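You operate a simulated robot arm through the tools that you are given. There is no shell and no other tool. Be economical: measure what you need, move in short steps, check, and stop when the job is done.

You are at the controls of a simulated two-armed robot. One attempt, no reset.

JOB
Plug the air tank and pump its gauge into the green.
Fine: drain plug screwed tight; open the yellow lever to pump and close it again; never into the red. Where these are worked on the way, their far stop is far enough and under half their travel is too little: yellow lever.

Only the result counts: the job must be done as asked and must still hold three seconds after the hand-in. Knocking over, shifting, dropping, spilling or breaking anything else fails it.

ROBOT AND FRAMES
Two 7-joint arms with fingered hands on one trunk, on a base that drives. Base frame: it is fixed to the floor where the robot stands at the start and does not move with it; the origin is under the middle of the robot, x ahead of it, y to its left, z up. Units: mm, rad, N and s.
The left shoulder is at the start at [70, 145, 1127], the right one opposite. With the tool pointing down near the work surface each hand reaches from about 200 to 760 mm from the robot's upright axis, wherever it stands, measured 20 degrees to its own side. Places, roughly: drain plug [700, 0, 700]; gauge [900, 0, 700]; pump head [800, -100, 700]; yellow lever [900, -100, 700]. Payload 3.5 kg a hand.
The TCP of each hand is the grasp point between the finger pads, 25 mm short of the fingertips. In the tool frame z runs along the fingers and y along their closing line. The gripper opens to 88 mm. The gripper's body begins 29 mm behind the TCP. The gripper is a hand of 4 fingers: y runs from the thumb to the fingers, the wrist lies at [-13, -97, -162] in the tool frame, and closing takes about 1.5 s.
Orientation is that of the tool frame in the base frame, as [roll, pitch, yaw] about the fixed x, y, z axes, in that order (R = Rz(yaw) Ry(pitch) Rx(roll)). With the fingers straight down and the wrist toward the robot, the tool's x, y and z point along [0, 1, 0], [1, 0, 0] and [0, 0, -1] of the base frame.

CONTROLS
- The arms move only by the tool play_rows. It takes "left_targets", "right_targets" or both (then of equal length, played together; a hand with none holds still); each is a list of rows, each a list of 7 numbers: the turn, a rotation vector about the tool's x, y, z in rad, then the shift along the tool's x, y, z in mm, then the closure in counts, from 0 (fully open) to 255 (shut). In form: [[ax, ay, az, x, y, z, jaw], ...]. A call has 1 to 20 rows; each row shifts and turns the commanded pose from where the row before left it, along the tool's axes as they then stand. A row lasts 0.2 s, in which the tool goes at most 50 mm and 0.15 rad; a call with a longer step from one row to the next is refused whole, and so is a gripper value outside its range. Where a pose cannot be reached the arm comes as near as it can. A force on the tool above 50 N (or 10 N above the force at the start of the call, whichever is more), or a blocked arm, ends the call early, and 0.2 s more pass. The fingers move at their own pace (about 45 mm/s each) and stop on an object; they squeeze with about 23 N. The grip force told is the motor's: it shows also when the fingers shut on nothing. Time passes only in rows, and 0.2 s behind the last, so rows that do not move let the fingers close. It gives the time, the measured TCP pose, the force on the tool (base axes), the opening and the grip force at its end, in the units of the frame above (readings bear some noise), with the torque about the TCP (base axes, N m) and any sound that the robot's microphone picked up.
- Cameras (640 x 400 px; columns grow to the right, rows downward): "scene" is now at [134.3, -18.7, 1442.6]; the picture's right is [-0.22, -0.98, 0.00], its down [-0.61, 0.14, -0.78] and it looks along [0.76, -0.17, -0.63] (base axes); focal length 290 px, centre (320, 200). "left" rides on the left gripper at [-64, -83, -98] in its tool frame; the picture's right is [-0.62, -0.37, 0.69], its down [0.71, -0.63, 0.30] and it looks along [0.32, 0.68, 0.65] (tool axes); focal length 265 px, centre (320, 200). "right" rides on the right gripper at [64, -83, -98] in its tool frame; the picture's right is [-0.62, 0.37, -0.69], its down [-0.71, -0.63, 0.30] and it looks along [-0.32, 0.68, 0.65] (tool axes); focal length 265 px, centre (320, 200).
- capture(camera): a new picture of that camera. It takes no simulated time.
- raise_lower(by): slides the trunk up (or, below 0, down) by that many mm; the arms and the scene camera ride with it, the base frame stays. It gives what a move gives, with no picture.
- drive_base(legs): drives the robot by 1 to 6 legs, each [ahead, left, turn to the left] in mm, mm and rad, along the robot's own axes; the way and the turn of a leg run together, so that a leg with both is an arc; at most 1500 mm and 3.142 rad a leg. The arms and the cameras ride along, it lands a little off, and it stops where it bumps. It gives what a move gives.
- set_grasp(shape, hand): the hand has 4 fingers and takes this shape, open, in about a second: jaw (thumb against the fingers, like two jaws); tri (thumb and two fingers); tip (a fingertip pinch); poke (one finger out to press); point (the index stretched); flat (the hand flat); cup (the hand cupped); fist (a fist). The gripper value then closes the fingers along that shape, each until it touches; the sizes above hold for jaw. It gives what a move gives, with no picture.
- pan_tilt(pan, tilt): turns the head with the scene camera to pan (to the left, within 1.501 rad either way) and tilt (down, from -0.506 to 1.204), counted from straight ahead of the robot. It gives what a move gives.
- measure_at(camera, pixels): for up to 12 pixels [column, row] of the newest picture of that camera ("zoom" is the newest enlarged one), the place [x, y, z] in the base frame of the surface seen there, good to about 2 mm. It takes no simulated time.
- enlarge(camera, box): a new picture of the part [left, top, right, bottom] of that camera's present view, enlarged. It takes no simulated time.
- sign_off(): hands the job in; it is judged then, once.

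Go step by step. Measure first, check grasps and placings, and put right what went wrong. The budget is 80 turns and 58 pictures, counting those below and the enlarged ones. Unless the task says otherwise, let go and move clear before handing in, and close with one line.

The tools are called after "Emit:" by a JSON object that holds its "api" and its "payload". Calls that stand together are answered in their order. play_rows: Moves the arms, as the interface text tells. Its arguments: {"type":"object","properties":{"left_targets":{"type":"array","items":{"type":"array","items":{"type":"number"}}},"right_targets":{"type":"array","items":{"type":"array","items":{"type":"number"}}}},"required":[]} The other tools are called the same way: raise_lower (by) slides the trunk up or down; set_grasp (shape, hand) gives the hand a shape; drive_base (legs) drives the base; pan_tilt (pan, tilt) turns the head that bears the scene camera; capture (camera) takes a picture; measure_at (camera, pixels) gives the place of the surface under pixels of a picture; enlarge (camera, box) takes an enlarged picture of a part of a camera's view; sign_off () hands the job in.

At the start:

```text
time: 0.0
left_ee_pos: [526.0, 195.5, 1126.7]
left_tcp_rot: [3.141, 0.002, 1.572]
left_force: [0.5, 0.0, 0.1]
left_moment: [0.02, -0.02, 0.03]
left_grip_width: 87.5
left_finger_force: 0.0
left_shape: jaw
right_ee_pos: [461.5, -266.7, 1029.8]
right_tcp_rot: [3.141, 0.002, 1.571]
right_force: [0.1, 1.6, 0.9]
right_moment: [0.01, -0.01, 0.0]
right_grip_width: 87.5
right_finger_force: 0.2
right_shape: jaw
trunk travel left (down, up): [-690.0, 150.0]
robot x, y, heading: [-2.4, -0.2, 0.001]
head pan, tilt: [-0.22, 0.677]
```

scene: 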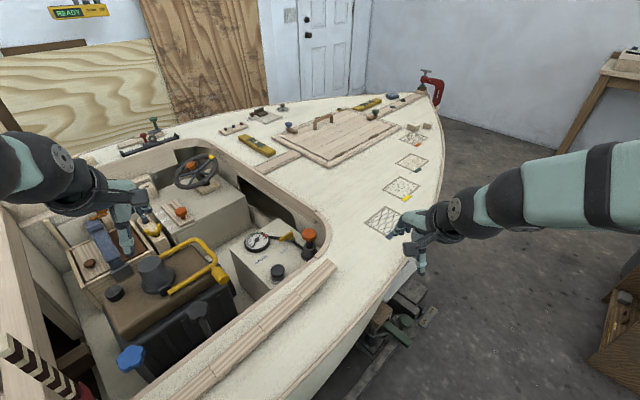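
right: 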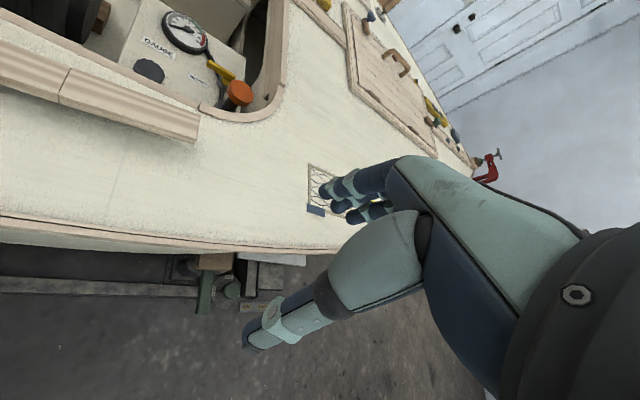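
left: 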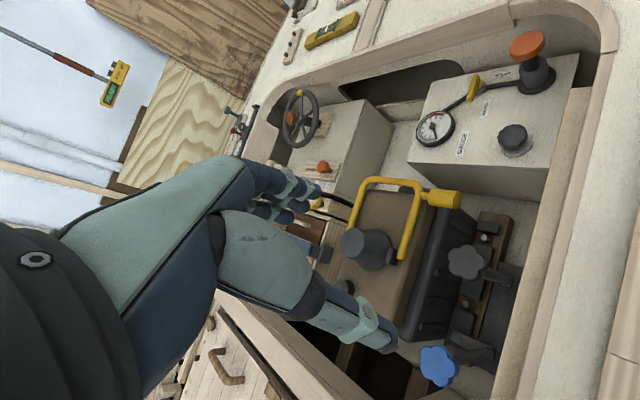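

The scene shows the gauge box around (270,255) with the gauge, yellow lever, orange pump head and a dark knob (drain plug?) at (277,271). I'll enlarge it.

Emit:
{"api": "enlarge", "payload": {"camera": "scene", "box": [220, 210, 340, 300]}}

Emit:
{"api": "enlarge", "payload": {"camera": "left", "box": [390, 20, 590, 180]}}

```text
4.44 times, centred on (280, 255) of scene
```

zoom: 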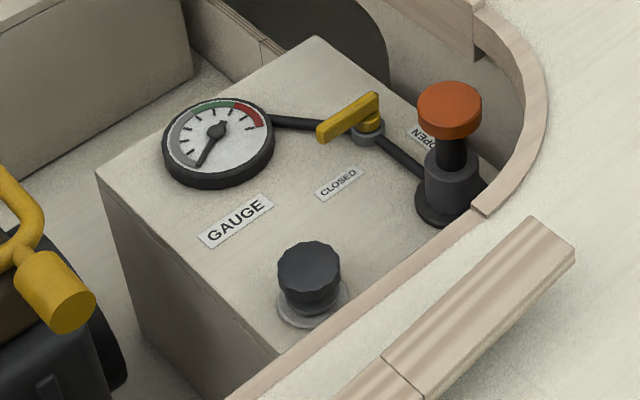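

```text
2.50 times, centred on (490, 100) of left
```

zoom: 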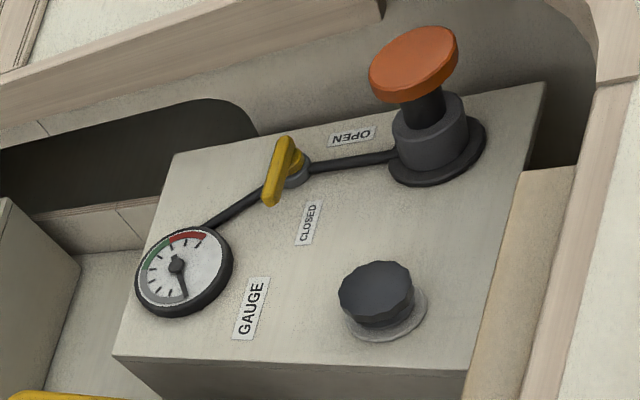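

The black knob is the plug, and the lever sits by "CLOSED". I'll measure the key points in the left zoom.

Emit:
{"api": "measure_at", "payload": {"camera": "zoom", "pixels": [[376, 283], [420, 310], [350, 350], [283, 155], [268, 200], [300, 160], [295, 185], [412, 65], [430, 150], [176, 265], [520, 110], [440, 350]]}}

Emit:
{"api": "enlarge", "payload": {"camera": "scene", "box": [260, 220, 320, 260]}}

```text
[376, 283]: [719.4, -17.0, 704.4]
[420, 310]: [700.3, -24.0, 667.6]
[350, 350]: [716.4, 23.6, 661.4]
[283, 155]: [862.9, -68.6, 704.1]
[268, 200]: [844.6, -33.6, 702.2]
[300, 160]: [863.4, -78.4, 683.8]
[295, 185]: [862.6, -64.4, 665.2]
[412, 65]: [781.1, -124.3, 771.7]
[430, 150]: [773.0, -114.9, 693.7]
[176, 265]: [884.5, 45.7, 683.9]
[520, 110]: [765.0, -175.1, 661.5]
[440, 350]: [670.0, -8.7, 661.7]
```

```text
10.00 times, centred on (290, 240) of scene
```

zoom: 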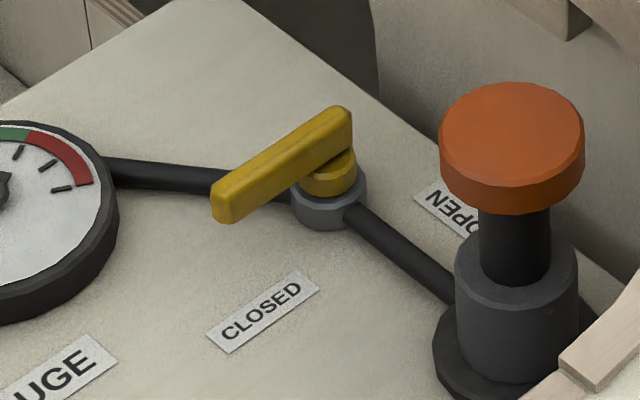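

Emit:
{"api": "measure_at", "payload": {"camera": "zoom", "pixels": [[222, 195], [345, 115], [330, 150], [335, 185], [330, 210], [262, 312], [450, 212], [512, 135], [285, 160], [235, 205], [515, 270], [520, 350]]}}

Emit:
{"api": "enlarge", "payload": {"camera": "scene", "box": [250, 235, 310, 295]}}

```text
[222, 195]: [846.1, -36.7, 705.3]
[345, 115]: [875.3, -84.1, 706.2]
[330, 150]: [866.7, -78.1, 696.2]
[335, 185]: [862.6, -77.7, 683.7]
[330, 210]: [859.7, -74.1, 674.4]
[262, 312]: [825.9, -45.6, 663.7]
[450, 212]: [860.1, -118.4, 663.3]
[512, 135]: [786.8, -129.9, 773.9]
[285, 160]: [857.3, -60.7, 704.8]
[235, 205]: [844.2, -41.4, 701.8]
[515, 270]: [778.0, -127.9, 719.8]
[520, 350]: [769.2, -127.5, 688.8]
```

```text
6.67 times, centred on (280, 265) of scene
```

zoom: 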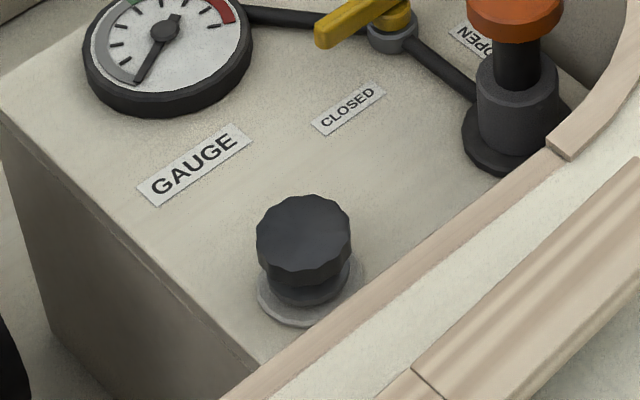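

Plug knob top is near (719,-17,704), lever hub (868,-76), lever tip (845,-37), pump head (784,-127,773). I'll measure the plug, the coaming heights and look at the space ahead of the base.

Emit:
{"api": "measure_at", "payload": {"camera": "zoom", "pixels": [[304, 235], [262, 240], [347, 240], [304, 203], [304, 268], [304, 280], [300, 316], [262, 290], [450, 230], [340, 310], [480, 270], [230, 370]]}}

Emit:
{"api": "pan_tilt", "payload": {"pan": 0.0, "tilt": 1.1}}

Emit:
{"api": "capture", "payload": {"camera": "scene"}}

```text
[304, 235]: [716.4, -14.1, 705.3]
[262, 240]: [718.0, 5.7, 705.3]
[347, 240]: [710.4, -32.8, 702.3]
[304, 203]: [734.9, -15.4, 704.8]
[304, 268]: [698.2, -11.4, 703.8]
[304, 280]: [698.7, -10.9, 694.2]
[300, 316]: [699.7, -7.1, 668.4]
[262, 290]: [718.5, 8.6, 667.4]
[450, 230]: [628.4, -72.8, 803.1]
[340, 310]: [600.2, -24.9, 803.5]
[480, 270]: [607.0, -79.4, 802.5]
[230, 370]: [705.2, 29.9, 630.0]
```

```text
time: 0.9
left_ee_pos: [525.8, 194.3, 1125.7]
left_tcp_rot: [-3.141, -0.001, 1.57]
left_force: [0.2, -0.1, -0.8]
left_moment: [-0.02, 0.03, -0.01]
left_grip_width: 87.6
left_finger_force: 0.1
left_shape: jaw
right_ee_pos: [462.0, -267.3, 1028.6]
right_tcp_rot: [3.14, 0.001, 1.571]
right_force: [0.0, 0.3, -0.1]
right_moment: [-0.04, 0.04, -0.02]
right_grip_width: 87.7
right_finger_force: 0.0
right_shape: jaw
trunk travel left (down, up): [-690.0, 150.0]
robot x, y, heading: [-0.7, 2.5, 0.002]
head pan, tilt: [0.0, 1.1]
```

```text
50 pictures are left
```

scene: 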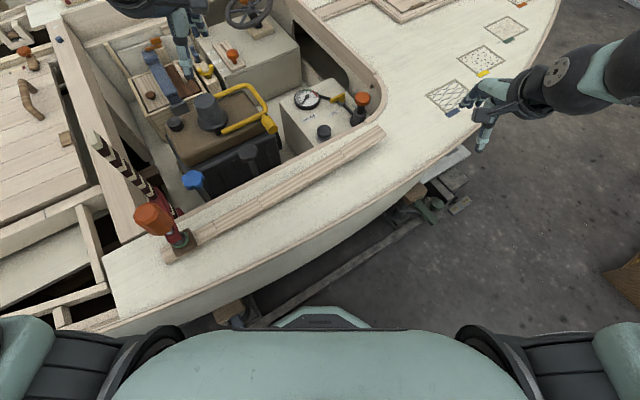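

The robot's front is near (320,315) and the hull side near (300,270). I'll measure how much space there is to drive ahead.

Emit:
{"api": "measure_at", "payload": {"camera": "scene", "pixels": [[320, 312], [320, 340], [320, 245], [240, 290], [150, 325], [400, 200], [230, 315], [240, 218], [300, 185], [340, 158], [285, 275], [130, 320]]}}

```text
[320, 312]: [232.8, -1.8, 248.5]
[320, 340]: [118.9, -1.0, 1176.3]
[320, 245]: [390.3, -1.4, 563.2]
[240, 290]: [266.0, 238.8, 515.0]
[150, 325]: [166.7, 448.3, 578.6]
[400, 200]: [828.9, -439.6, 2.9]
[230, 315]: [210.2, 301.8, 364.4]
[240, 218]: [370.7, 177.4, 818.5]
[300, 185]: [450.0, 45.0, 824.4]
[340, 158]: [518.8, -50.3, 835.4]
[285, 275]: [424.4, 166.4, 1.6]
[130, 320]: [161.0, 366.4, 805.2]
```

The hull side is about 140 mm ahead and slanted roughly 27°. A stand beam shows from (270,305) to (420,225), so I'll check where it lies.

Emit:
{"api": "measure_at", "payload": {"camera": "scene", "pixels": [[280, 303], [320, 278], [360, 255], [400, 230], [335, 280], [345, 290], [410, 190], [435, 205], [460, 205], [300, 262], [350, 232], [390, 212]]}}

```text
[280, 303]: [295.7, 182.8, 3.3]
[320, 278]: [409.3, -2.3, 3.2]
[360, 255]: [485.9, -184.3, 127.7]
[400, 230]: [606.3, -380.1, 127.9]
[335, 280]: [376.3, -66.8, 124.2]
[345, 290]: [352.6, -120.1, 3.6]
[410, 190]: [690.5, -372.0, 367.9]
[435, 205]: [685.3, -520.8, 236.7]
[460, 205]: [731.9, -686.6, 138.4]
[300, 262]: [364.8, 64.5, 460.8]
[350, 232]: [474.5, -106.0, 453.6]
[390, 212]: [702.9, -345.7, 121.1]
```

There is a low beam around (376,-67,124) running parallel to the hull. I'll drive right, then turn left while moving a little ahead, which keeps clearance from the beam.

Emit:
{"api": "drive_base", "payload": {"legs": [[0, -220, 0], [0, 0, 0.4], [120, -50, 0]]}}

Emit:
{"api": "pan_tilt", "payload": {"pan": -0.1, "tilt": 0.9}}

Emit:
{"api": "capture", "payload": {"camera": "scene"}}

```text
time: 4.7
left_ee_pos: [534.2, 167.9, 1127.2]
left_tcp_rot: [3.14, 0.0, 1.976]
left_force: [0.1, 0.4, 0.5]
left_moment: [-0.01, -0.01, 0.02]
left_grip_width: 87.7
left_finger_force: 0.0
left_shape: jaw
right_ee_pos: [657.4, -283.4, 1031.8]
right_tcp_rot: [3.14, 0.0, 1.977]
right_force: [0.1, -0.4, -0.2]
right_moment: [-0.01, 0.01, 0.0]
right_grip_width: 87.7
right_finger_force: 0.1
right_shape: jaw
trunk travel left (down, up): [-690.0, 150.0]
robot x, y, heading: [125.3, -220.5, 0.403]
head pan, tilt: [0.0, 1.1]
```

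```text
time: 5.4
left_ee_pos: [537.6, 167.7, 1126.6]
left_tcp_rot: [-3.141, 0.0, 1.975]
left_force: [0.5, 0.1, -0.4]
left_moment: [-0.01, 0.01, 0.0]
left_grip_width: 87.5
left_finger_force: 0.0
left_shape: jaw
right_ee_pos: [660.2, -283.2, 1030.6]
right_tcp_rot: [-3.141, 0.0, 1.976]
right_force: [-0.2, 0.7, -0.5]
right_moment: [0.0, -0.02, -0.02]
right_grip_width: 87.6
right_finger_force: 0.1
right_shape: jaw
trunk travel left (down, up): [-690.0, 150.0]
robot x, y, heading: [130.5, -218.7, 0.403]
head pan, tilt: [-0.099, 0.901]
```

```text
49 pictures are left
```

scene: 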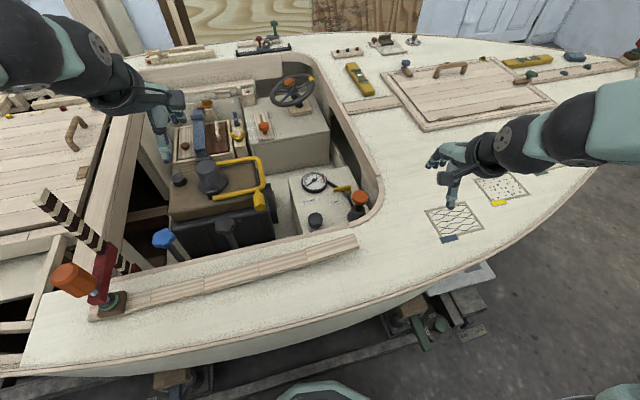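

The base is at (130,-219), heading 0.40, square to the hull. I'll zoom on the box and re-measure.

Emit:
{"api": "enlarge", "payload": {"camera": "scene", "box": [240, 150, 400, 250]}}

Emit:
{"api": "measure_at", "payload": {"camera": "zoom", "pixels": [[302, 278], [278, 280], [328, 280], [302, 265], [303, 292], [470, 190], [400, 155], [300, 340], [70, 205], [305, 360], [520, 210], [440, 240]]}}

```text
4.00 times, centred on (320, 200) of scene
```

zoom: 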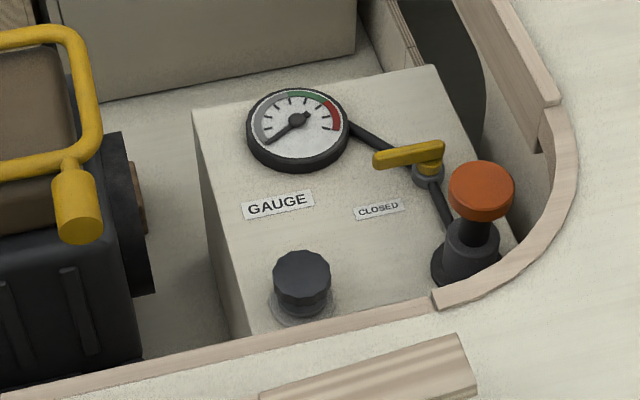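

```text
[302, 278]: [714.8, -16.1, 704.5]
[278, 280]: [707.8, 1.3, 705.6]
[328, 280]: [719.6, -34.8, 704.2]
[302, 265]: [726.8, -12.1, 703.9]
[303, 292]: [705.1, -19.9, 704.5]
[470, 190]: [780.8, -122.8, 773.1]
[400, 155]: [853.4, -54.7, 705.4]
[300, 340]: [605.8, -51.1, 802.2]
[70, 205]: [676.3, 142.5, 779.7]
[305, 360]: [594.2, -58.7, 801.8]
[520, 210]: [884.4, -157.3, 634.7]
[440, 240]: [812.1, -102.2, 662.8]
```

Knob centre is about (715,-15), top z 704, and the coaming at z 803 lies 110 mm toward the robot. I'll bring the left hand above it.

Emit:
{"api": "play_rows", "payload": {"left_targets": [[0, 0, 0, -29.8, 11.4, 34, 0], [0, 0, 0, -29.8, 11.4, 34, 0], [0, 0, 0, -29.8, 11.4, 34, 0], [0, 0, 0, -29.8, 11.4, 34, 0], [0, 0, 0, -29.8, 11.4, 34, 0], [0, 0, 0, -29.8, 11.4, 34, 0], [0, 0, 0, -29.8, 11.4, 34, 0], [0, 0, 0, -29.8, 11.4, 34, 0], [0, 0, 0, 0, 0, 0, 0]]}}

Emit:
{"api": "capture", "payload": {"camera": "left"}}

Emit:
{"api": "capture", "payload": {"camera": "scene"}}

```text
time: 7.4
left_ee_pos: [712.4, -14.9, 853.6]
left_tcp_rot: [3.141, 0.001, 1.975]
left_force: [0.7, 0.3, 0.5]
left_moment: [-0.01, 0.0, 0.02]
left_grip_width: 87.7
left_finger_force: 0.0
left_shape: jaw
right_ee_pos: [659.5, -283.7, 1031.0]
right_tcp_rot: [3.139, 0.0, 1.977]
right_force: [-0.7, 0.1, 0.4]
right_moment: [0.01, 0.01, 0.01]
right_grip_width: 87.7
right_finger_force: 0.1
right_shape: jaw
trunk travel left (down, up): [-690.0, 150.0]
robot x, y, heading: [128.4, -220.5, 0.404]
head pan, tilt: [-0.099, 0.901]
```

```text
47 pictures are left
```

left: 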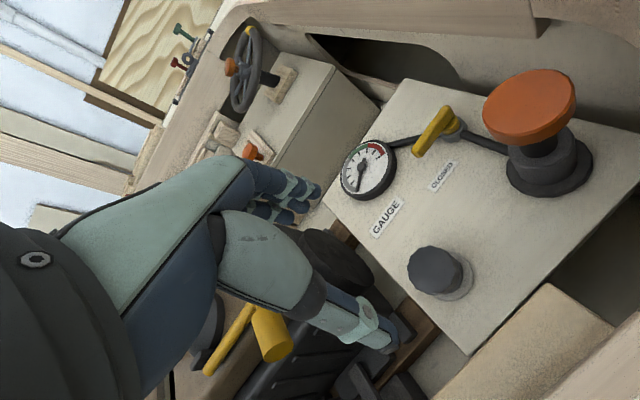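

```text
46 pictures are left
```

scene: 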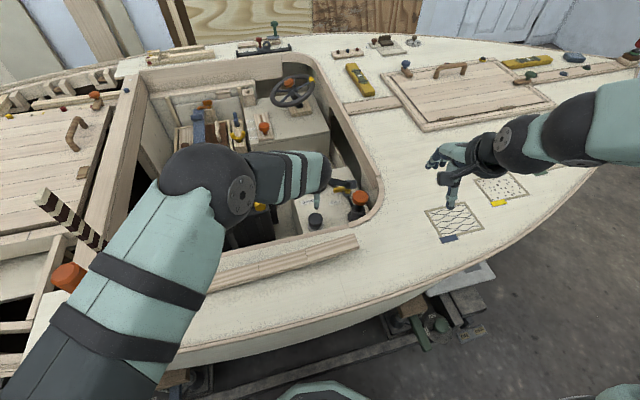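

The hand is over the plug; the forearm passes over the coaming around (180,250). I'll check the arm height there.

Emit:
{"api": "measure_at", "payload": {"camera": "scene", "pixels": [[205, 170], [240, 195], [280, 175], [315, 172], [190, 215], [160, 270], [120, 330], [318, 200], [222, 262]]}}

```text
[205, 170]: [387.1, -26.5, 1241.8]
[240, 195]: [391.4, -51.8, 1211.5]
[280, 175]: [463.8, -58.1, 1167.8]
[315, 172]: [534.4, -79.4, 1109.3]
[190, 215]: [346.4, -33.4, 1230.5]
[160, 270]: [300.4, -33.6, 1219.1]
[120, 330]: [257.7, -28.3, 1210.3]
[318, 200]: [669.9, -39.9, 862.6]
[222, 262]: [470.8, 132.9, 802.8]
```

The elbow is at z≈1240 and the forearm slopes down steeply, so there is clearance. I'll pre-rotate by -0.45 about the tool z and descend to z≈693.

Emit:
{"api": "play_rows", "payload": {"left_targets": [[0, 0, 0, -1, 2.4, 0, 0], [0, 0, -0.15, 0, 0, 20, 0], [0, 0, -0.15, 0, 0, 20, 0], [0, 0, -0.15, 0, 0, 20, 0], [0, 0, 0, 0, 0, 25, 0], [0, 0, 0, 0, 0, 25, 0], [0, 0, 0, 0, 0, 20, 0], [0, 0, 0, 0, 0, 20, 0], [0, 0, 0, 0, 0, 10, 0], [0, 0, 0, 0, 0, 0, 0]]}}

Emit:
{"api": "enlarge", "payload": {"camera": "scene", "box": [240, 150, 400, 250]}}

Emit:
{"api": "capture", "payload": {"camera": "left"}}

```text
time: 9.6
left_ee_pos: [716.6, -15.9, 712.6]
left_tcp_rot: [3.14, 0.0, 2.276]
left_force: [-0.5, 0.1, -0.4]
left_moment: [0.01, 0.0, 0.0]
left_grip_width: 87.5
left_finger_force: 0.0
left_shape: jaw
left hand out of reach, approached as far as the arm can: row 4
right_ee_pos: [659.2, -283.1, 1031.2]
right_tcp_rot: [-3.14, 0.0, 1.976]
right_force: [-0.5, 0.0, 0.3]
right_moment: [0.01, 0.01, 0.01]
right_grip_width: 87.8
right_finger_force: 0.2
right_shape: jaw
trunk travel left (down, up): [-690.0, 150.0]
robot x, y, heading: [130.5, -221.4, 0.401]
head pan, tilt: [-0.099, 0.901]
```

```text
4.00 times, centred on (320, 200) of scene
```

zoom: 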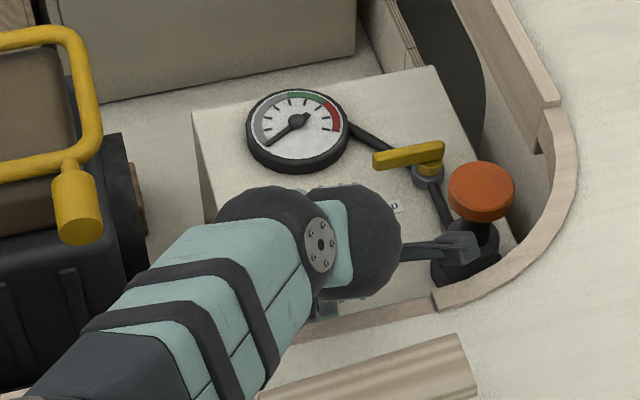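

```text
44 pictures are left
```

left: 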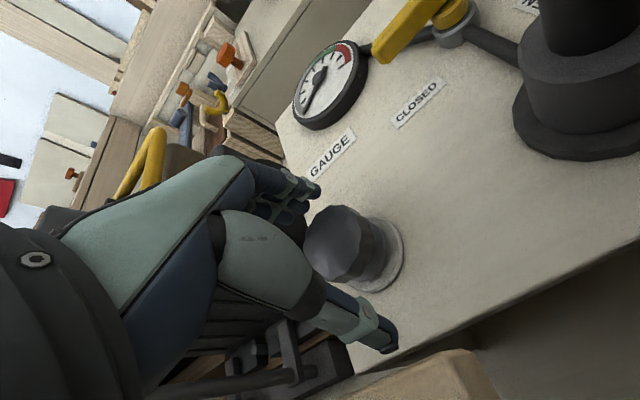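

Yaw stopped at 2.276 (arm limit) and the hand straddles the knob at TCP z 713. I'll lower 15 mm and close.

Emit:
{"api": "play_rows", "payload": {"left_targets": [[0, 0, 0, 0, 0, 8, 0], [0, 0, 0, 0, 0, 8, 0], [0, 0, 0, 0, 0, 0, 200], [0, 0, 0, 0, 0, 0, 255], [0, 0, 0, 0, 0, 0, 255], [0, 0, 0, 0, 0, 0, 255], [0, 0, 0, 0, 0, 0, 255], [0, 0, 0, 0, 0, 0, 255], [0, 0, 0, 0, 0, 0, 255]]}}

Emit:
{"api": "capture", "payload": {"camera": "left"}}

```text
time: 11.6
left_ee_pos: [718.7, -17.3, 705.2]
left_tcp_rot: [3.131, 0.009, 2.277]
left_force: [12.6, -4.7, 31.3]
left_moment: [-4.17, 2.54, 1.71]
left_grip_width: 36.3
left_finger_force: 23.1
left_shape: jaw
right_ee_pos: [657.0, -285.2, 1032.0]
right_tcp_rot: [3.139, 0.0, 1.975]
right_force: [-0.2, -0.2, -0.5]
right_moment: [0.03, 0.02, 0.02]
right_grip_width: 87.6
right_finger_force: 0.2
right_shape: jaw
trunk travel left (down, up): [-690.0, 150.0]
robot x, y, heading: [130.5, -218.9, 0.407]
head pan, tilt: [-0.099, 0.901]
```

```text
43 pictures are left
```

left: 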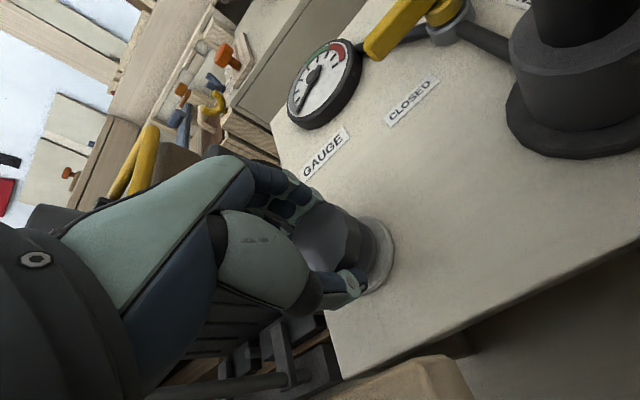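

An upward 31 N with offset moments shows that the wrist rests on the coaming at z 705. I'll open, lift to about 712, regrip and turn clockwise (+az), which swings the wrist inward away from the coaming.

Emit:
{"api": "play_rows", "payload": {"left_targets": [[0, 0, 0, 0, 0, 0, 120], [0, 0, 0, 0, 0, -8, 100], [0, 0, 0, 0, 0, -8, 100], [0, 0, 0, 0, 0, 0, 255], [0, 0, 0, 0, 0, 0, 255], [0, 0, 0, 0, 0, 0, 255], [0, 0, 0, 0, 0, 0, 255], [0, 0, 0, 0, 0, 0, 255], [0, 0, 0, 0, 0, 0, 255]]}}

Emit:
{"api": "play_rows", "payload": {"left_targets": [[0, 0, 0.12, 0, 0, 0, 255], [0, 0, 0.12, 0, 0, 0, 255], [0, 0, 0.12, 0, 0, 0, 255], [0, 0, 0.12, 0, 0, 0, 255], [0, 0, 0.12, 0, 0, 0, 255], [0, 0, 0.12, 0, 0, 0, 255], [0, 0, 0.12, 0, 0, 0, 255], [0, 0, 0.12, 0, 0, 0, 255], [0, 0, 0.12, 0, 0, 0, 255]]}}

Emit:
{"api": "capture", "payload": {"camera": "left"}}

```text
time: 13.6
left_ee_pos: [715.3, -15.2, 713.3]
left_tcp_rot: [-3.14, 0.0, 2.277]
left_force: [-7.7, 1.1, -6.0]
left_moment: [0.03, 0.12, 0.0]
left_grip_width: 35.3
left_finger_force: 22.9
left_shape: jaw
right_ee_pos: [660.6, -282.4, 1029.9]
right_tcp_rot: [-3.141, 0.0, 1.977]
right_force: [0.2, 0.5, 0.2]
right_moment: [0.02, -0.02, -0.02]
right_grip_width: 87.5
right_finger_force: 0.0
right_shape: jaw
trunk travel left (down, up): [-690.0, 150.0]
robot x, y, heading: [125.7, -220.7, 0.41]
head pan, tilt: [-0.099, 0.901]
```

```text
time: 15.6
left_ee_pos: [716.1, -11.9, 711.6]
left_tcp_rot: [-3.137, 0.001, 1.195]
left_force: [-2.2, 13.4, -11.2]
left_moment: [0.22, 0.06, 0.06]
left_grip_width: 33.6
left_finger_force: 22.8
left_shape: jaw
right_ee_pos: [661.1, -280.6, 1030.3]
right_tcp_rot: [-3.138, 0.002, 1.976]
right_force: [-0.5, -0.4, 0.1]
right_moment: [0.03, 0.02, 0.0]
right_grip_width: 87.7
right_finger_force: 0.1
right_shape: jaw
trunk travel left (down, up): [-690.0, 150.0]
robot x, y, heading: [129.5, -220.9, 0.403]
head pan, tilt: [-0.099, 0.901]
```

```text
42 pictures are left
```

left: 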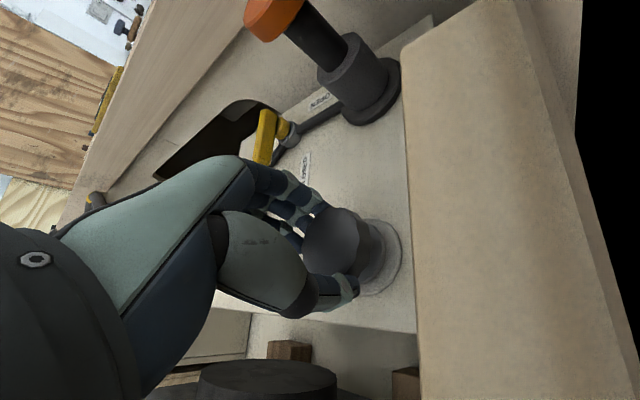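

It turned 1.08 rad with the knob pulling the tool down (-11 N), so it seems to be screwing in. I'll continue with a slight descent.

Emit:
{"api": "play_rows", "payload": {"left_targets": [[0, 0, 0.12, 0, 0, 0.6, 255], [0, 0, 0.12, 0, 0, 0.6, 255], [0, 0, 0.12, 0, 0, 0.3, 255], [0, 0, 0.12, 0, 0, 0, 255], [0, 0, 0.12, 0, 0, 0, 255], [0, 0, 0.12, 0, 0, 0, 255], [0, 0, 0.12, 0, 0, 0, 255], [0, 0, 0.12, 0, 0, 0, 255], [0, 0, 0.12, 0, 0, 0, 255]]}}

Emit:
{"api": "capture", "payload": {"camera": "scene"}}

```text
time: 17.6
left_ee_pos: [673.5, -37.4, 743.8]
left_tcp_rot: [-3.131, -0.019, 0.282]
left_force: [-0.5, 0.0, 1.2]
left_moment: [-0.02, -0.01, 0.04]
left_grip_width: 22.8
left_finger_force: 23.0
left_shape: jaw
left hand out of reach, approached as far as the arm can: row 3, 5, 6, 7, 8, 9
right_ee_pos: [659.8, -282.2, 1031.2]
right_tcp_rot: [-3.141, 0.001, 1.974]
right_force: [-0.7, 0.0, -0.7]
right_moment: [0.01, 0.01, -0.02]
right_grip_width: 87.5
right_finger_force: 0.1
right_shape: jaw
trunk travel left (down, up): [-690.0, 150.0]
robot x, y, heading: [127.8, -219.7, 0.404]
head pan, tilt: [-0.099, 0.901]
```

```text
41 pictures are left
```

scene: 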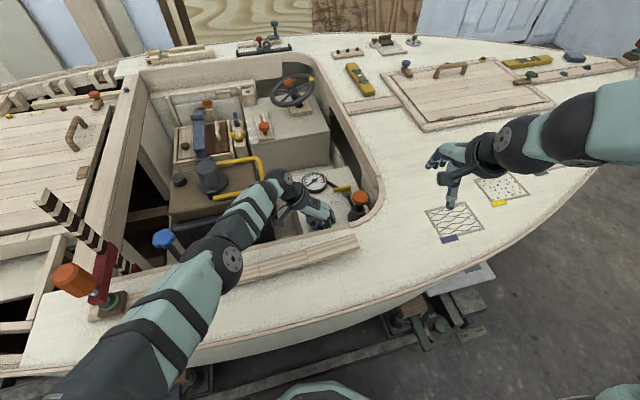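

The hand slipped off as the arm ran out of reach around yaw 0.9. I'll back up and out, then lower the trunk to gain reach.

Emit:
{"api": "play_rows", "payload": {"left_targets": [[0, 0, 0, 0, 0, 0, 0], [0, 0, 0, 0, 0, 0, 0], [0, 0, -0.1, 0, 0, -35, 0], [0, 0, -0.15, 0, 0, -35, 0], [0, 0, -0.15, 0, 0, -35, 0], [0, 0, -0.15, 0, 0, -35, 0], [0, 0, -0.15, 0, 0, -35, 0], [0, 0, -0.15, 0, 0, -35, 0], [0, 0, -0.15, 0, 0, -35, 0], [0, 0, -0.1, 0, 0, -10, 0], [0, 0, 0, 0, 0, 0, 0]]}}

Emit:
{"api": "raise_lower", "payload": {"by": -120}}

Emit:
{"api": "enlarge", "payload": {"camera": "scene", "box": [230, 100, 390, 220]}}

```text
time: 20.2
left_ee_pos: [663.3, -26.9, 971.6]
left_tcp_rot: [-3.11, 0.047, 1.43]
left_force: [0.4, 0.1, -0.7]
left_moment: [0.01, -0.01, -0.01]
left_grip_width: 87.6
left_finger_force: 0.0
left_shape: jaw
right_ee_pos: [659.5, -283.8, 1030.1]
right_tcp_rot: [3.141, 0.0, 1.976]
right_force: [-0.3, -0.5, 0.4]
right_moment: [0.03, 0.03, 0.02]
right_grip_width: 87.8
right_finger_force: 0.0
right_shape: jaw
trunk travel left (down, up): [-690.0, 150.0]
robot x, y, heading: [128.1, -222.4, 0.403]
head pan, tilt: [-0.099, 0.901]
stopped in row 11 (left hand): the arm was blocked; the commanded pose is now the measured one
```

```text
time: 21.7
left_ee_pos: [664.0, -28.2, 852.5]
left_tcp_rot: [-3.11, 0.046, 1.427]
left_force: [0.0, 0.1, 0.5]
left_moment: [0.0, 0.01, 0.0]
left_grip_width: 88.0
left_finger_force: 0.0
left_shape: jaw
right_ee_pos: [659.5, -284.6, 909.9]
right_tcp_rot: [-3.142, 0.0, 1.975]
right_force: [0.2, -0.3, 0.2]
right_moment: [-0.02, 0.01, -0.06]
right_grip_width: 87.5
right_finger_force: 0.1
right_shape: jaw
trunk travel left (down, up): [-570.0, 270.0]
robot x, y, heading: [128.2, -220.9, 0.404]
head pan, tilt: [-0.099, 0.901]
```

```text
3.33 times, centred on (310, 160) of scene
```

zoom: 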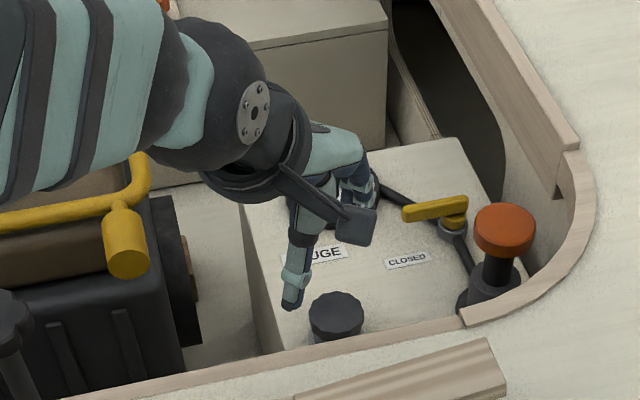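

The call ended as blocked once, and the trunk is now 120 lower. I'll check the arm posture with a full picture and measure the knob.

Emit:
{"api": "capture", "payload": {"camera": "scene"}}

Emit:
{"api": "measure_at", "payload": {"camera": "zoom", "pixels": [[335, 312], [310, 315], [362, 315], [335, 295], [335, 328], [120, 80], [200, 60], [355, 225], [300, 270], [440, 318], [530, 345]]}}

```text
39 pictures are left
```

scene: 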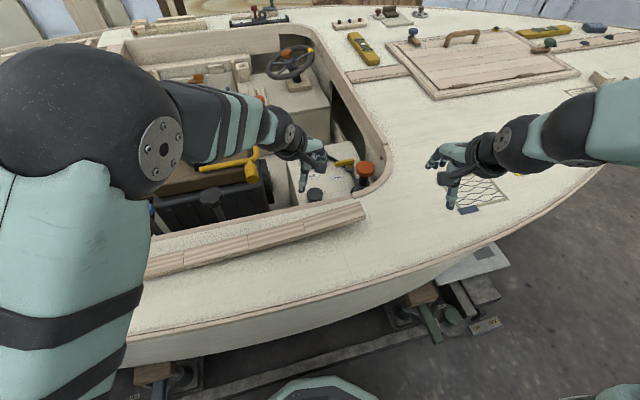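

```text
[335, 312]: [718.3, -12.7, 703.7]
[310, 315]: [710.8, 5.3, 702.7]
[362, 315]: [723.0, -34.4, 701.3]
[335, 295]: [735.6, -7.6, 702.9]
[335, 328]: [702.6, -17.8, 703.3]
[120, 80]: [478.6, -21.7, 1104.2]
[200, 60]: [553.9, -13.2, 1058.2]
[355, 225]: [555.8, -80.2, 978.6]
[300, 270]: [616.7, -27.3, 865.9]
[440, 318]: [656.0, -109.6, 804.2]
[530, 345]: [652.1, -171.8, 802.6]
```

Coaming edge points are at (656,-110,804) and the knob top is at 703, centre (717,-14). I'll straighten the tool, set yaw 2.1, and come down over the knob.

Emit:
{"api": "play_rows", "payload": {"left_targets": [[-0.032, 0.046, 0, 0, 0, 0, 0], [0, 0, -0.135, 0, 0, 0, 0], [0, 0, -0.135, 0, 0, 0, 0], [0, 0, -0.135, 0, 0, 0, 0], [0, 0, -0.135, 0, 0, 0, 0], [0, 0, -0.135, 0, 0, 0, 0], [0, 0, 0, -7, 26.6, 0, 0], [0, 0, 0, -7, 26.6, 0, 0], [0, 0, 0, 0, 0, 30, 0], [0, 0, 0, 0, 0, 30, 0], [0, 0, 0, 0, 0, 30, 0], [0, 0, 0, 0, 0, 30, 0], [0, 0, 0, 0, 0, 10, 0], [0, 0, 0, 0, 0, 0, 0]]}}

Emit:
{"api": "capture", "payload": {"camera": "left"}}

```text
time: 24.7
left_ee_pos: [716.1, -14.5, 719.9]
left_tcp_rot: [3.139, -0.006, 2.096]
left_force: [0.7, 0.1, -0.9]
left_moment: [-0.02, 0.02, 0.0]
left_grip_width: 87.9
left_finger_force: 0.1
left_shape: jaw
right_ee_pos: [659.5, -284.1, 910.8]
right_tcp_rot: [-3.141, -0.001, 1.976]
right_force: [0.0, 0.1, 0.1]
right_moment: [0.03, 0.02, 0.03]
right_grip_width: 87.9
right_finger_force: 0.1
right_shape: jaw
trunk travel left (down, up): [-570.0, 270.0]
robot x, y, heading: [126.8, -224.2, 0.406]
head pan, tilt: [-0.099, 0.901]
```

```text
38 pictures are left
```

left: 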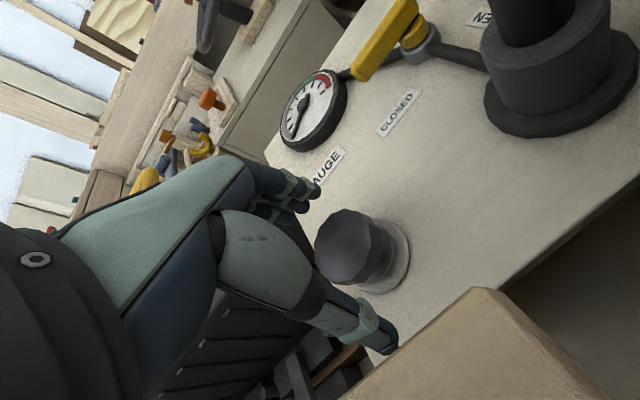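

The hand is centred over the knob at z 720. I'll lower 8 mm, grip, then turn clockwise about 1.2 rad while descending slightly.

Emit:
{"api": "play_rows", "payload": {"left_targets": [[0, 0, 0, 0, 0, 8, 100], [0, 0, 0, 0, 0, 1, 255], [0, 0, 0, 0, 0, 0, 255], [0, 0, 0, 0, 0, 0, 255], [0, 0, 0, 0, 0, 0, 255], [0, 0, 0, 0, 0, 0, 255], [0, 0, 0, 0, 0, 0, 255], [0, 0, 0.12, 0, 0, 0.2, 255], [0, 0, 0.12, 0, 0, 0.2, 255], [0, 0, 0.12, 0, 0, 0.2, 255], [0, 0, 0.12, 0, 0, 0.2, 255], [0, 0, 0.12, 0, 0, 0.2, 255], [0, 0, 0.12, 0, 0, 0.2, 255], [0, 0, 0.12, 0, 0, 0.2, 255], [0, 0, 0.12, 0, 0, 0.2, 255], [0, 0, 0.12, 0, 0, 0.2, 255], [0, 0, 0.12, 0, 0, 0.2, 255]]}}

Emit:
{"api": "capture", "payload": {"camera": "left"}}

```text
time: 28.3
left_ee_pos: [717.0, -11.1, 709.4]
left_tcp_rot: [-3.137, -0.002, 0.897]
left_force: [1.9, 10.9, 0.2]
left_moment: [0.12, -0.06, 0.09]
left_grip_width: 35.3
left_finger_force: 23.4
left_shape: jaw
right_ee_pos: [659.2, -282.1, 910.5]
right_tcp_rot: [3.141, 0.002, 1.977]
right_force: [-0.2, 0.3, -0.2]
right_moment: [0.01, 0.01, -0.01]
right_grip_width: 87.7
right_finger_force: 0.0
right_shape: jaw
trunk travel left (down, up): [-570.0, 270.0]
robot x, y, heading: [130.2, -218.6, 0.403]
head pan, tilt: [-0.099, 0.901]
```

```text
37 pictures are left
```

left: 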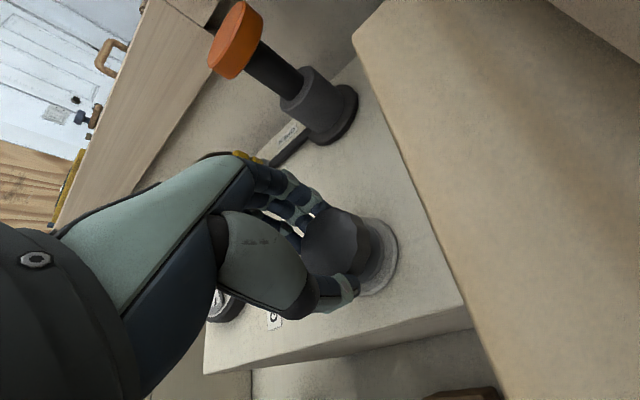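

The turn is smooth (Mz ≈ 0.09). I'll keep turning in small steps to see how far the reach goes now.

Emit:
{"api": "play_rows", "payload": {"left_targets": [[0, 0, 0.12, 0, 0, 0.2, 255], [0, 0, 0.12, 0, 0, 0.2, 255], [0, 0, 0.12, 0, 0, 0.2, 255], [0, 0, 0.12, 0, 0, 0.2, 255]]}}

```text
time: 29.3
left_ee_pos: [712.3, -15.9, 710.5]
left_tcp_rot: [-3.138, -0.001, 0.419]
left_force: [17.3, 15.0, -6.2]
left_moment: [0.09, -0.27, 0.11]
left_grip_width: 32.4
left_finger_force: 22.3
left_shape: jaw
left hand out of reach, approached as far as the arm can: row 4
right_ee_pos: [664.1, -281.0, 908.0]
right_tcp_rot: [-3.135, -0.001, 1.974]
right_force: [-0.1, 0.1, 0.0]
right_moment: [-0.01, 0.0, -0.04]
right_grip_width: 87.6
right_finger_force: 0.1
right_shape: jaw
trunk travel left (down, up): [-570.0, 270.0]
robot x, y, heading: [126.4, -218.4, 0.404]
head pan, tilt: [-0.099, 0.901]
```

One stroke can cover yaw 2.1→0.45 before the reach ends. I'll open, rotate back around the knob, regrip and turn again.

Emit:
{"api": "play_rows", "payload": {"left_targets": [[0, 0, 0, 0, 0, 0, 0], [0, 0, 0, 0, 0, 0, 0], [0, 0, 0, 0, 0, 0, 0], [0, 0, 0, 0, 0, 0, 0], [0, 0, -0.14, 0, 0, 0, 0], [0, 0, -0.14, 0, 0, 0, 0], [0, 0, -0.14, 0, 0, 0, 0], [0, 0, -0.14, 0, 0, 0, 0], [0, 0, -0.14, 0, 0, 0, 0], [0, 0, -0.14, 0, 0, 0, 0], [0, 0, -0.14, 0, 0, 0, 0], [0, 0, -0.14, 0, 0, 0, 0], [0, 0, -0.14, 0, 0, 0, 0], [0, 0, -0.14, 0, 0, 0, 0], [0, 0, -0.14, 0, 0, 0, 0], [0, 0, -0.14, 0, 0, 0, 0], [0, 0, 0, -0.3, 4.5, 0, 0], [0, 0, 0, 0, 0, 0, 0]]}}

Emit:
{"api": "capture", "payload": {"camera": "left"}}

```text
time: 33.1
left_ee_pos: [712.8, -16.5, 714.1]
left_tcp_rot: [3.141, -0.007, 2.096]
left_force: [0.3, 0.7, 0.2]
left_moment: [0.0, 0.02, 0.02]
left_grip_width: 87.7
left_finger_force: 0.1
left_shape: jaw
right_ee_pos: [659.6, -283.9, 910.3]
right_tcp_rot: [-3.141, 0.001, 1.976]
right_force: [0.3, 0.9, -0.4]
right_moment: [0.01, -0.04, -0.02]
right_grip_width: 87.4
right_finger_force: 0.0
right_shape: jaw
trunk travel left (down, up): [-570.0, 270.0]
robot x, y, heading: [130.0, -219.5, 0.406]
head pan, tilt: [-0.099, 0.901]
```

```text
36 pictures are left
```

left: 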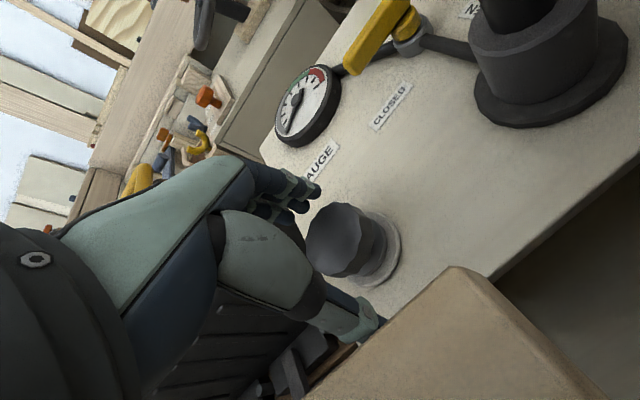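

The hand is back at yaw 2.1. I'll measure the knob height to see progress.

Emit:
{"api": "measure_at", "payload": {"camera": "left", "pixels": [[332, 240], [318, 245], [340, 215], [350, 250], [330, 265], [395, 250], [390, 265]]}}

```text
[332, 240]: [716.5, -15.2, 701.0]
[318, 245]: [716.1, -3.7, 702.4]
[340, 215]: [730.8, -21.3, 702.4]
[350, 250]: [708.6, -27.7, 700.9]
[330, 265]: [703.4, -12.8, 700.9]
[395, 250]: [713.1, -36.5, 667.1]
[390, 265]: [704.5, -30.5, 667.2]
```

Knob top is now ≈701.5, down about 3 mm from 705, so it's screwing in. Next stroke.

Emit:
{"api": "play_rows", "payload": {"left_targets": [[0, 0, 0, -0.5, 3.8, 6, 100], [0, 0, 0, 0, 0, 0, 255], [0, 0, 0, 0, 0, 0, 255], [0, 0, 0, 0, 0, 0, 255], [0, 0, 0, 0, 0, 0, 255], [0, 0, 0, 0, 0, 0, 255], [0, 0, 0, 0, 0, 0, 255], [0, 0, 0.125, 0, 0, 0.15, 255], [0, 0, 0.125, 0, 0, 0.15, 255], [0, 0, 0.125, 0, 0, 0.15, 255], [0, 0, 0.125, 0, 0, 0.15, 255], [0, 0, 0.125, 0, 0, 0.15, 255], [0, 0, 0.125, 0, 0, 0.15, 255], [0, 0, 0.125, 0, 0, 0.15, 255], [0, 0, 0.125, 0, 0, 0.15, 255], [0, 0, 0.125, 0, 0, 0.15, 255], [0, 0, 0.125, 0, 0, 0.15, 255], [0, 0, 0.125, 0, 0, 0.15, 255], [0, 0, 0.125, 0, 0, 0.15, 255], [0, 0, 0.125, 0, 0, 0.1, 255]]}}

Emit:
{"api": "play_rows", "payload": {"left_targets": [[0, 0, 0, 0, 0, 0, 0], [0, 0, 0, 0, 0, 0, 0], [0, 0, 0, 0, 0, 0, 0], [0, 0, 0, 0, 0, 0, 0], [0, 0, -0.14, 0, 0, 0, 0], [0, 0, -0.14, 0, 0, 0, 0], [0, 0, -0.14, 0, 0, 0, 0], [0, 0, -0.14, 0, 0, 0, 0], [0, 0, -0.14, 0, 0, 0, 0], [0, 0, -0.14, 0, 0, 0, 0], [0, 0, -0.14, 0, 0, 0, 0], [0, 0, -0.14, 0, 0, 0, 0], [0, 0, -0.14, 0, 0, 0, 0], [0, 0, -0.14, 0, 0, 0, 0], [0, 0, -0.14, 0, 0, 0, 0], [0, 0, -0.14, 0, 0, 0, 0], [0, 0, 0, 0, 0, 0, 0]]}}

Emit:
{"api": "capture", "payload": {"camera": "left"}}

```text
time: 37.3
left_ee_pos: [714.7, -12.1, 704.9]
left_tcp_rot: [-3.139, -0.007, 0.471]
left_force: [14.4, 12.5, -0.7]
left_moment: [0.15, -0.28, 0.14]
left_grip_width: 34.5
left_finger_force: 22.7
left_shape: jaw
left hand out of reach, approached as far as the arm can: row 20
right_ee_pos: [662.9, -282.7, 908.9]
right_tcp_rot: [-3.137, 0.0, 1.977]
right_force: [-0.2, 0.2, -0.4]
right_moment: [-0.06, 0.02, -0.03]
right_grip_width: 87.4
right_finger_force: 0.0
right_shape: jaw
trunk travel left (down, up): [-570.0, 270.0]
robot x, y, heading: [123.9, -220.9, 0.403]
head pan, tilt: [-0.099, 0.901]
```

```text
time: 40.9
left_ee_pos: [709.2, -16.1, 705.9]
left_tcp_rot: [3.14, -0.004, 2.152]
left_force: [0.0, -0.7, 1.2]
left_moment: [-0.01, 0.01, -0.02]
left_grip_width: 87.6
left_finger_force: 0.1
left_shape: jaw
right_ee_pos: [659.4, -283.3, 910.6]
right_tcp_rot: [-3.141, 0.0, 1.976]
right_force: [-0.9, 0.1, 0.0]
right_moment: [0.02, 0.05, 0.0]
right_grip_width: 87.6
right_finger_force: 0.1
right_shape: jaw
trunk travel left (down, up): [-570.0, 270.0]
robot x, y, heading: [131.5, -218.2, 0.406]
head pan, tilt: [-0.099, 0.901]
```

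```text
35 pictures are left
```

left: 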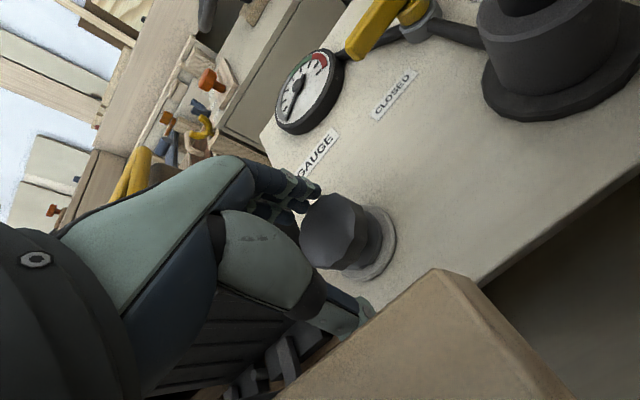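

Emit:
{"api": "measure_at", "payload": {"camera": "left", "pixels": [[328, 230], [312, 235], [335, 207], [346, 245], [325, 258], [392, 235], [388, 250]]}}

```text
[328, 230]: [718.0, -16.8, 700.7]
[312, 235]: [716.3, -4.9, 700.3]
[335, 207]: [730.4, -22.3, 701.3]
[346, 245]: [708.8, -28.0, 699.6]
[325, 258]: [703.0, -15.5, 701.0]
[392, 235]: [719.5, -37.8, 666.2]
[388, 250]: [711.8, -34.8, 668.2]
```

Knob top is ≈700.5. I'll zoom to see how much gap remains beneath the knob.

Emit:
{"api": "enlarge", "payload": {"camera": "left", "box": [290, 180, 410, 290]}}

Emit:
{"api": "measure_at", "payload": {"camera": "zoom", "pixels": [[320, 230], [340, 300], [375, 290], [395, 285], [410, 280], [430, 280], [450, 280], [470, 285], [500, 290], [380, 200], [400, 180], [430, 180]]}}

```text
3.64 times, centred on (350, 235) of left
```

zoom: 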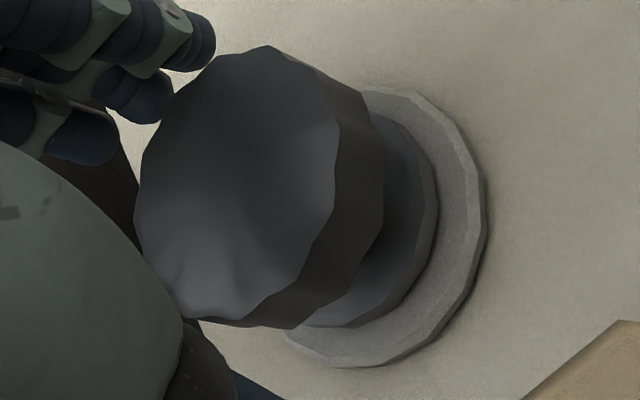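

```text
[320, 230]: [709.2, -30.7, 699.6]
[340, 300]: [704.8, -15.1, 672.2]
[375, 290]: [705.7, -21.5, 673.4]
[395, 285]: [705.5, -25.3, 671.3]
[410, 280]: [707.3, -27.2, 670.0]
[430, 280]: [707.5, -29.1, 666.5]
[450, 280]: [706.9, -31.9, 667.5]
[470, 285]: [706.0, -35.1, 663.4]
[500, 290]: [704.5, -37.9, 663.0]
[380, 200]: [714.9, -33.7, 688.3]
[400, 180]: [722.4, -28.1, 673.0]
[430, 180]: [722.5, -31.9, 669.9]
```

Knob underside is around 687 with the collar at 673/flange at 667, so more turns are needed. I'll run two full strokes and watch the end torque.

Emit:
{"api": "play_rows", "payload": {"left_targets": [[0, 0, 0, -3, 6.4, 1, 100], [0, 0, 0, 0, 0, 0, 255], [0, 0, 0, 0, 0, 0, 255], [0, 0, 0, 0, 0, 0, 255], [0, 0, 0, 0, 0, 0, 255], [0, 0, 0, 0, 0, 0, 255], [0, 0, 0, 0, 0, 0, 255], [0, 0, 0.133, 0, 0, 0.1, 255], [0, 0, 0.133, 0, 0, 0.1, 255], [0, 0, 0.133, 0, 0, 0.1, 255], [0, 0, 0.133, 0, 0, 0.1, 255], [0, 0, 0.133, 0, 0, 0.1, 255], [0, 0, 0.133, 0, 0, 0.1, 255], [0, 0, 0.133, 0, 0, 0.1, 255], [0, 0, 0.133, 0, 0, 0.1, 255], [0, 0, 0.133, 0, 0, 0.1, 255], [0, 0, 0.133, 0, 0, 0.1, 255], [0, 0, 0.133, 0, 0, 0.1, 255], [0, 0, 0.133, 0, 0, 0.1, 255]]}}

Emit:
{"api": "play_rows", "payload": {"left_targets": [[0, 0, 0, 0, 0, 0, 0], [0, 0, 0, 0, 0, 0, 0], [0, 0, 0, 0, 0, 0, 0], [0, 0, 0, 0, 0, 0, 0], [0, 0, -0.133, 0, 0, 0, 0], [0, 0, -0.133, 0, 0, 0, 0], [0, 0, -0.133, 0, 0, 0, 0], [0, 0, -0.133, 0, 0, 0, 0], [0, 0, -0.133, 0, 0, 0, 0], [0, 0, -0.133, 0, 0, 0, 0], [0, 0, -0.133, 0, 0, 0, 0], [0, 0, -0.133, 0, 0, 0, 0], [0, 0, -0.133, 0, 0, 0, 0], [0, 0, -0.133, 0, 0, 0, 0], [0, 0, -0.133, 0, 0, 0, 0], [0, 0, -0.133, 0, 0, 0, 0], [0, 0, 0, 0, 0, 0, 0]]}}

Emit:
{"api": "play_rows", "payload": {"left_targets": [[0, 0, 0, 0, 0, 0, 100], [0, 0, 0, 0, 0, 0, 255], [0, 0, 0, 0, 0, 0, 255], [0, 0, 0, 0, 0, 0, 255], [0, 0, 0, 0, 0, 0, 255], [0, 0, 0, 0, 0, 0, 255], [0, 0, 0, 0, 0, 0, 255], [0, 0, 0.133, 0, 0, 0.1, 255], [0, 0, 0.133, 0, 0, 0.1, 255], [0, 0, 0.133, 0, 0, 0.1, 255], [0, 0, 0.133, 0, 0, 0.1, 255], [0, 0, 0.133, 0, 0, 0.1, 255], [0, 0, 0.133, 0, 0, 0.1, 255], [0, 0, 0.133, 0, 0, 0.1, 255], [0, 0, 0.133, 0, 0, 0.1, 255], [0, 0, 0.133, 0, 0, 0.1, 255], [0, 0, 0.133, 0, 0, 0.1, 255], [0, 0, 0.133, 0, 0, 0.1, 255], [0, 0, 0.133, 0, 0, 0.1, 255]]}}

Emit:
{"api": "play_rows", "payload": {"left_targets": [[0, 0, 0, 0, 0, 0, 0], [0, 0, 0, 0, 0, 0, 0], [0, 0, 0, 0, 0, 0, 0], [0, 0, 0, 0, 0, 0, 0], [0, 0, -0.133, 0, 0, 0, 0], [0, 0, -0.133, 0, 0, 0, 0], [0, 0, -0.133, 0, 0, 0, 0], [0, 0, -0.133, 0, 0, 0, 0], [0, 0, -0.133, 0, 0, 0, 0], [0, 0, -0.133, 0, 0, 0, 0], [0, 0, -0.133, 0, 0, 0, 0], [0, 0, -0.133, 0, 0, 0, 0], [0, 0, -0.133, 0, 0, 0, 0], [0, 0, -0.133, 0, 0, 0, 0], [0, 0, -0.133, 0, 0, 0, 0], [0, 0, -0.133, 0, 0, 0, 0], [0, 0, 0, 0, 0, 0, 0]]}}

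Emit:
{"api": "enlarge", "payload": {"camera": "left", "box": [290, 180, 410, 290]}}

```text
time: 44.9
left_ee_pos: [716.3, -13.6, 703.5]
left_tcp_rot: [-3.139, -0.004, 0.556]
left_force: [1.9, 10.9, 1.1]
left_moment: [0.19, -0.02, 0.07]
left_grip_width: 35.1
left_finger_force: 23.2
left_shape: jaw
right_ee_pos: [659.9, -281.7, 911.2]
right_tcp_rot: [3.14, 0.0, 1.977]
right_force: [0.5, 0.2, 0.0]
right_moment: [-0.02, 0.0, -0.01]
right_grip_width: 87.7
right_finger_force: 0.1
right_shape: jaw
trunk travel left (down, up): [-570.0, 270.0]
robot x, y, heading: [130.8, -217.6, 0.408]
head pan, tilt: [-0.099, 0.901]
```

```text
time: 48.5
left_ee_pos: [715.1, -17.4, 704.9]
left_tcp_rot: [3.138, -0.004, 2.149]
left_force: [-4.2, -0.9, 11.7]
left_moment: [-1.23, 0.05, -0.38]
left_grip_width: 87.8
left_finger_force: 0.1
left_shape: jaw
right_ee_pos: [657.5, -284.0, 911.9]
right_tcp_rot: [3.14, 0.001, 1.977]
right_force: [-0.1, -0.2, -0.4]
right_moment: [-0.03, 0.02, -0.01]
right_grip_width: 87.8
right_finger_force: 0.0
right_shape: jaw
trunk travel left (down, up): [-570.0, 270.0]
robot x, y, heading: [129.3, -214.7, 0.404]
head pan, tilt: [-0.099, 0.901]
```

```text
time: 52.5
left_ee_pos: [715.5, -15.1, 701.8]
left_tcp_rot: [-3.133, 0.001, 0.554]
left_force: [-8.0, -3.4, 2.8]
left_moment: [-0.09, 0.03, 0.19]
left_grip_width: 31.9
left_finger_force: 23.1
left_shape: jaw
right_ee_pos: [658.7, -283.9, 911.1]
right_tcp_rot: [3.14, -0.001, 1.975]
right_force: [-0.1, -0.6, -0.2]
right_moment: [0.02, -0.03, 0.01]
right_grip_width: 87.7
right_finger_force: 0.0
right_shape: jaw
trunk travel left (down, up): [-570.0, 270.0]
robot x, y, heading: [130.4, -220.8, 0.402]
head pan, tilt: [-0.099, 0.901]
```

```text
time: 54.9
left_ee_pos: [717.5, -13.7, 706.1]
left_tcp_rot: [3.138, -0.006, 1.437]
left_force: [-3.4, 0.6, 12.6]
left_moment: [-0.78, 0.92, -0.31]
left_grip_width: 88.0
left_finger_force: 0.0
left_shape: jaw
right_ee_pos: [658.1, -284.4, 910.7]
right_tcp_rot: [3.141, -0.001, 1.976]
right_force: [0.9, 0.0, 0.7]
right_moment: [-0.01, 0.01, -0.03]
right_grip_width: 87.7
right_finger_force: 0.2
right_shape: jaw
trunk travel left (down, up): [-570.0, 270.0]
robot x, y, heading: [129.9, -219.8, 0.406]
head pan, tilt: [-0.099, 0.901]
stopped in row 11 (left hand): the force on the tool passed its limit at 52 N (the readings are from after the stop); the commanded pose is now the measured one
```

```text
3.64 times, centred on (350, 235) of left
```

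zoom: 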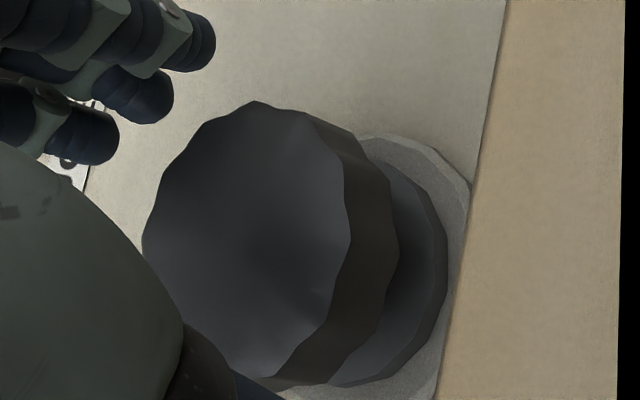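

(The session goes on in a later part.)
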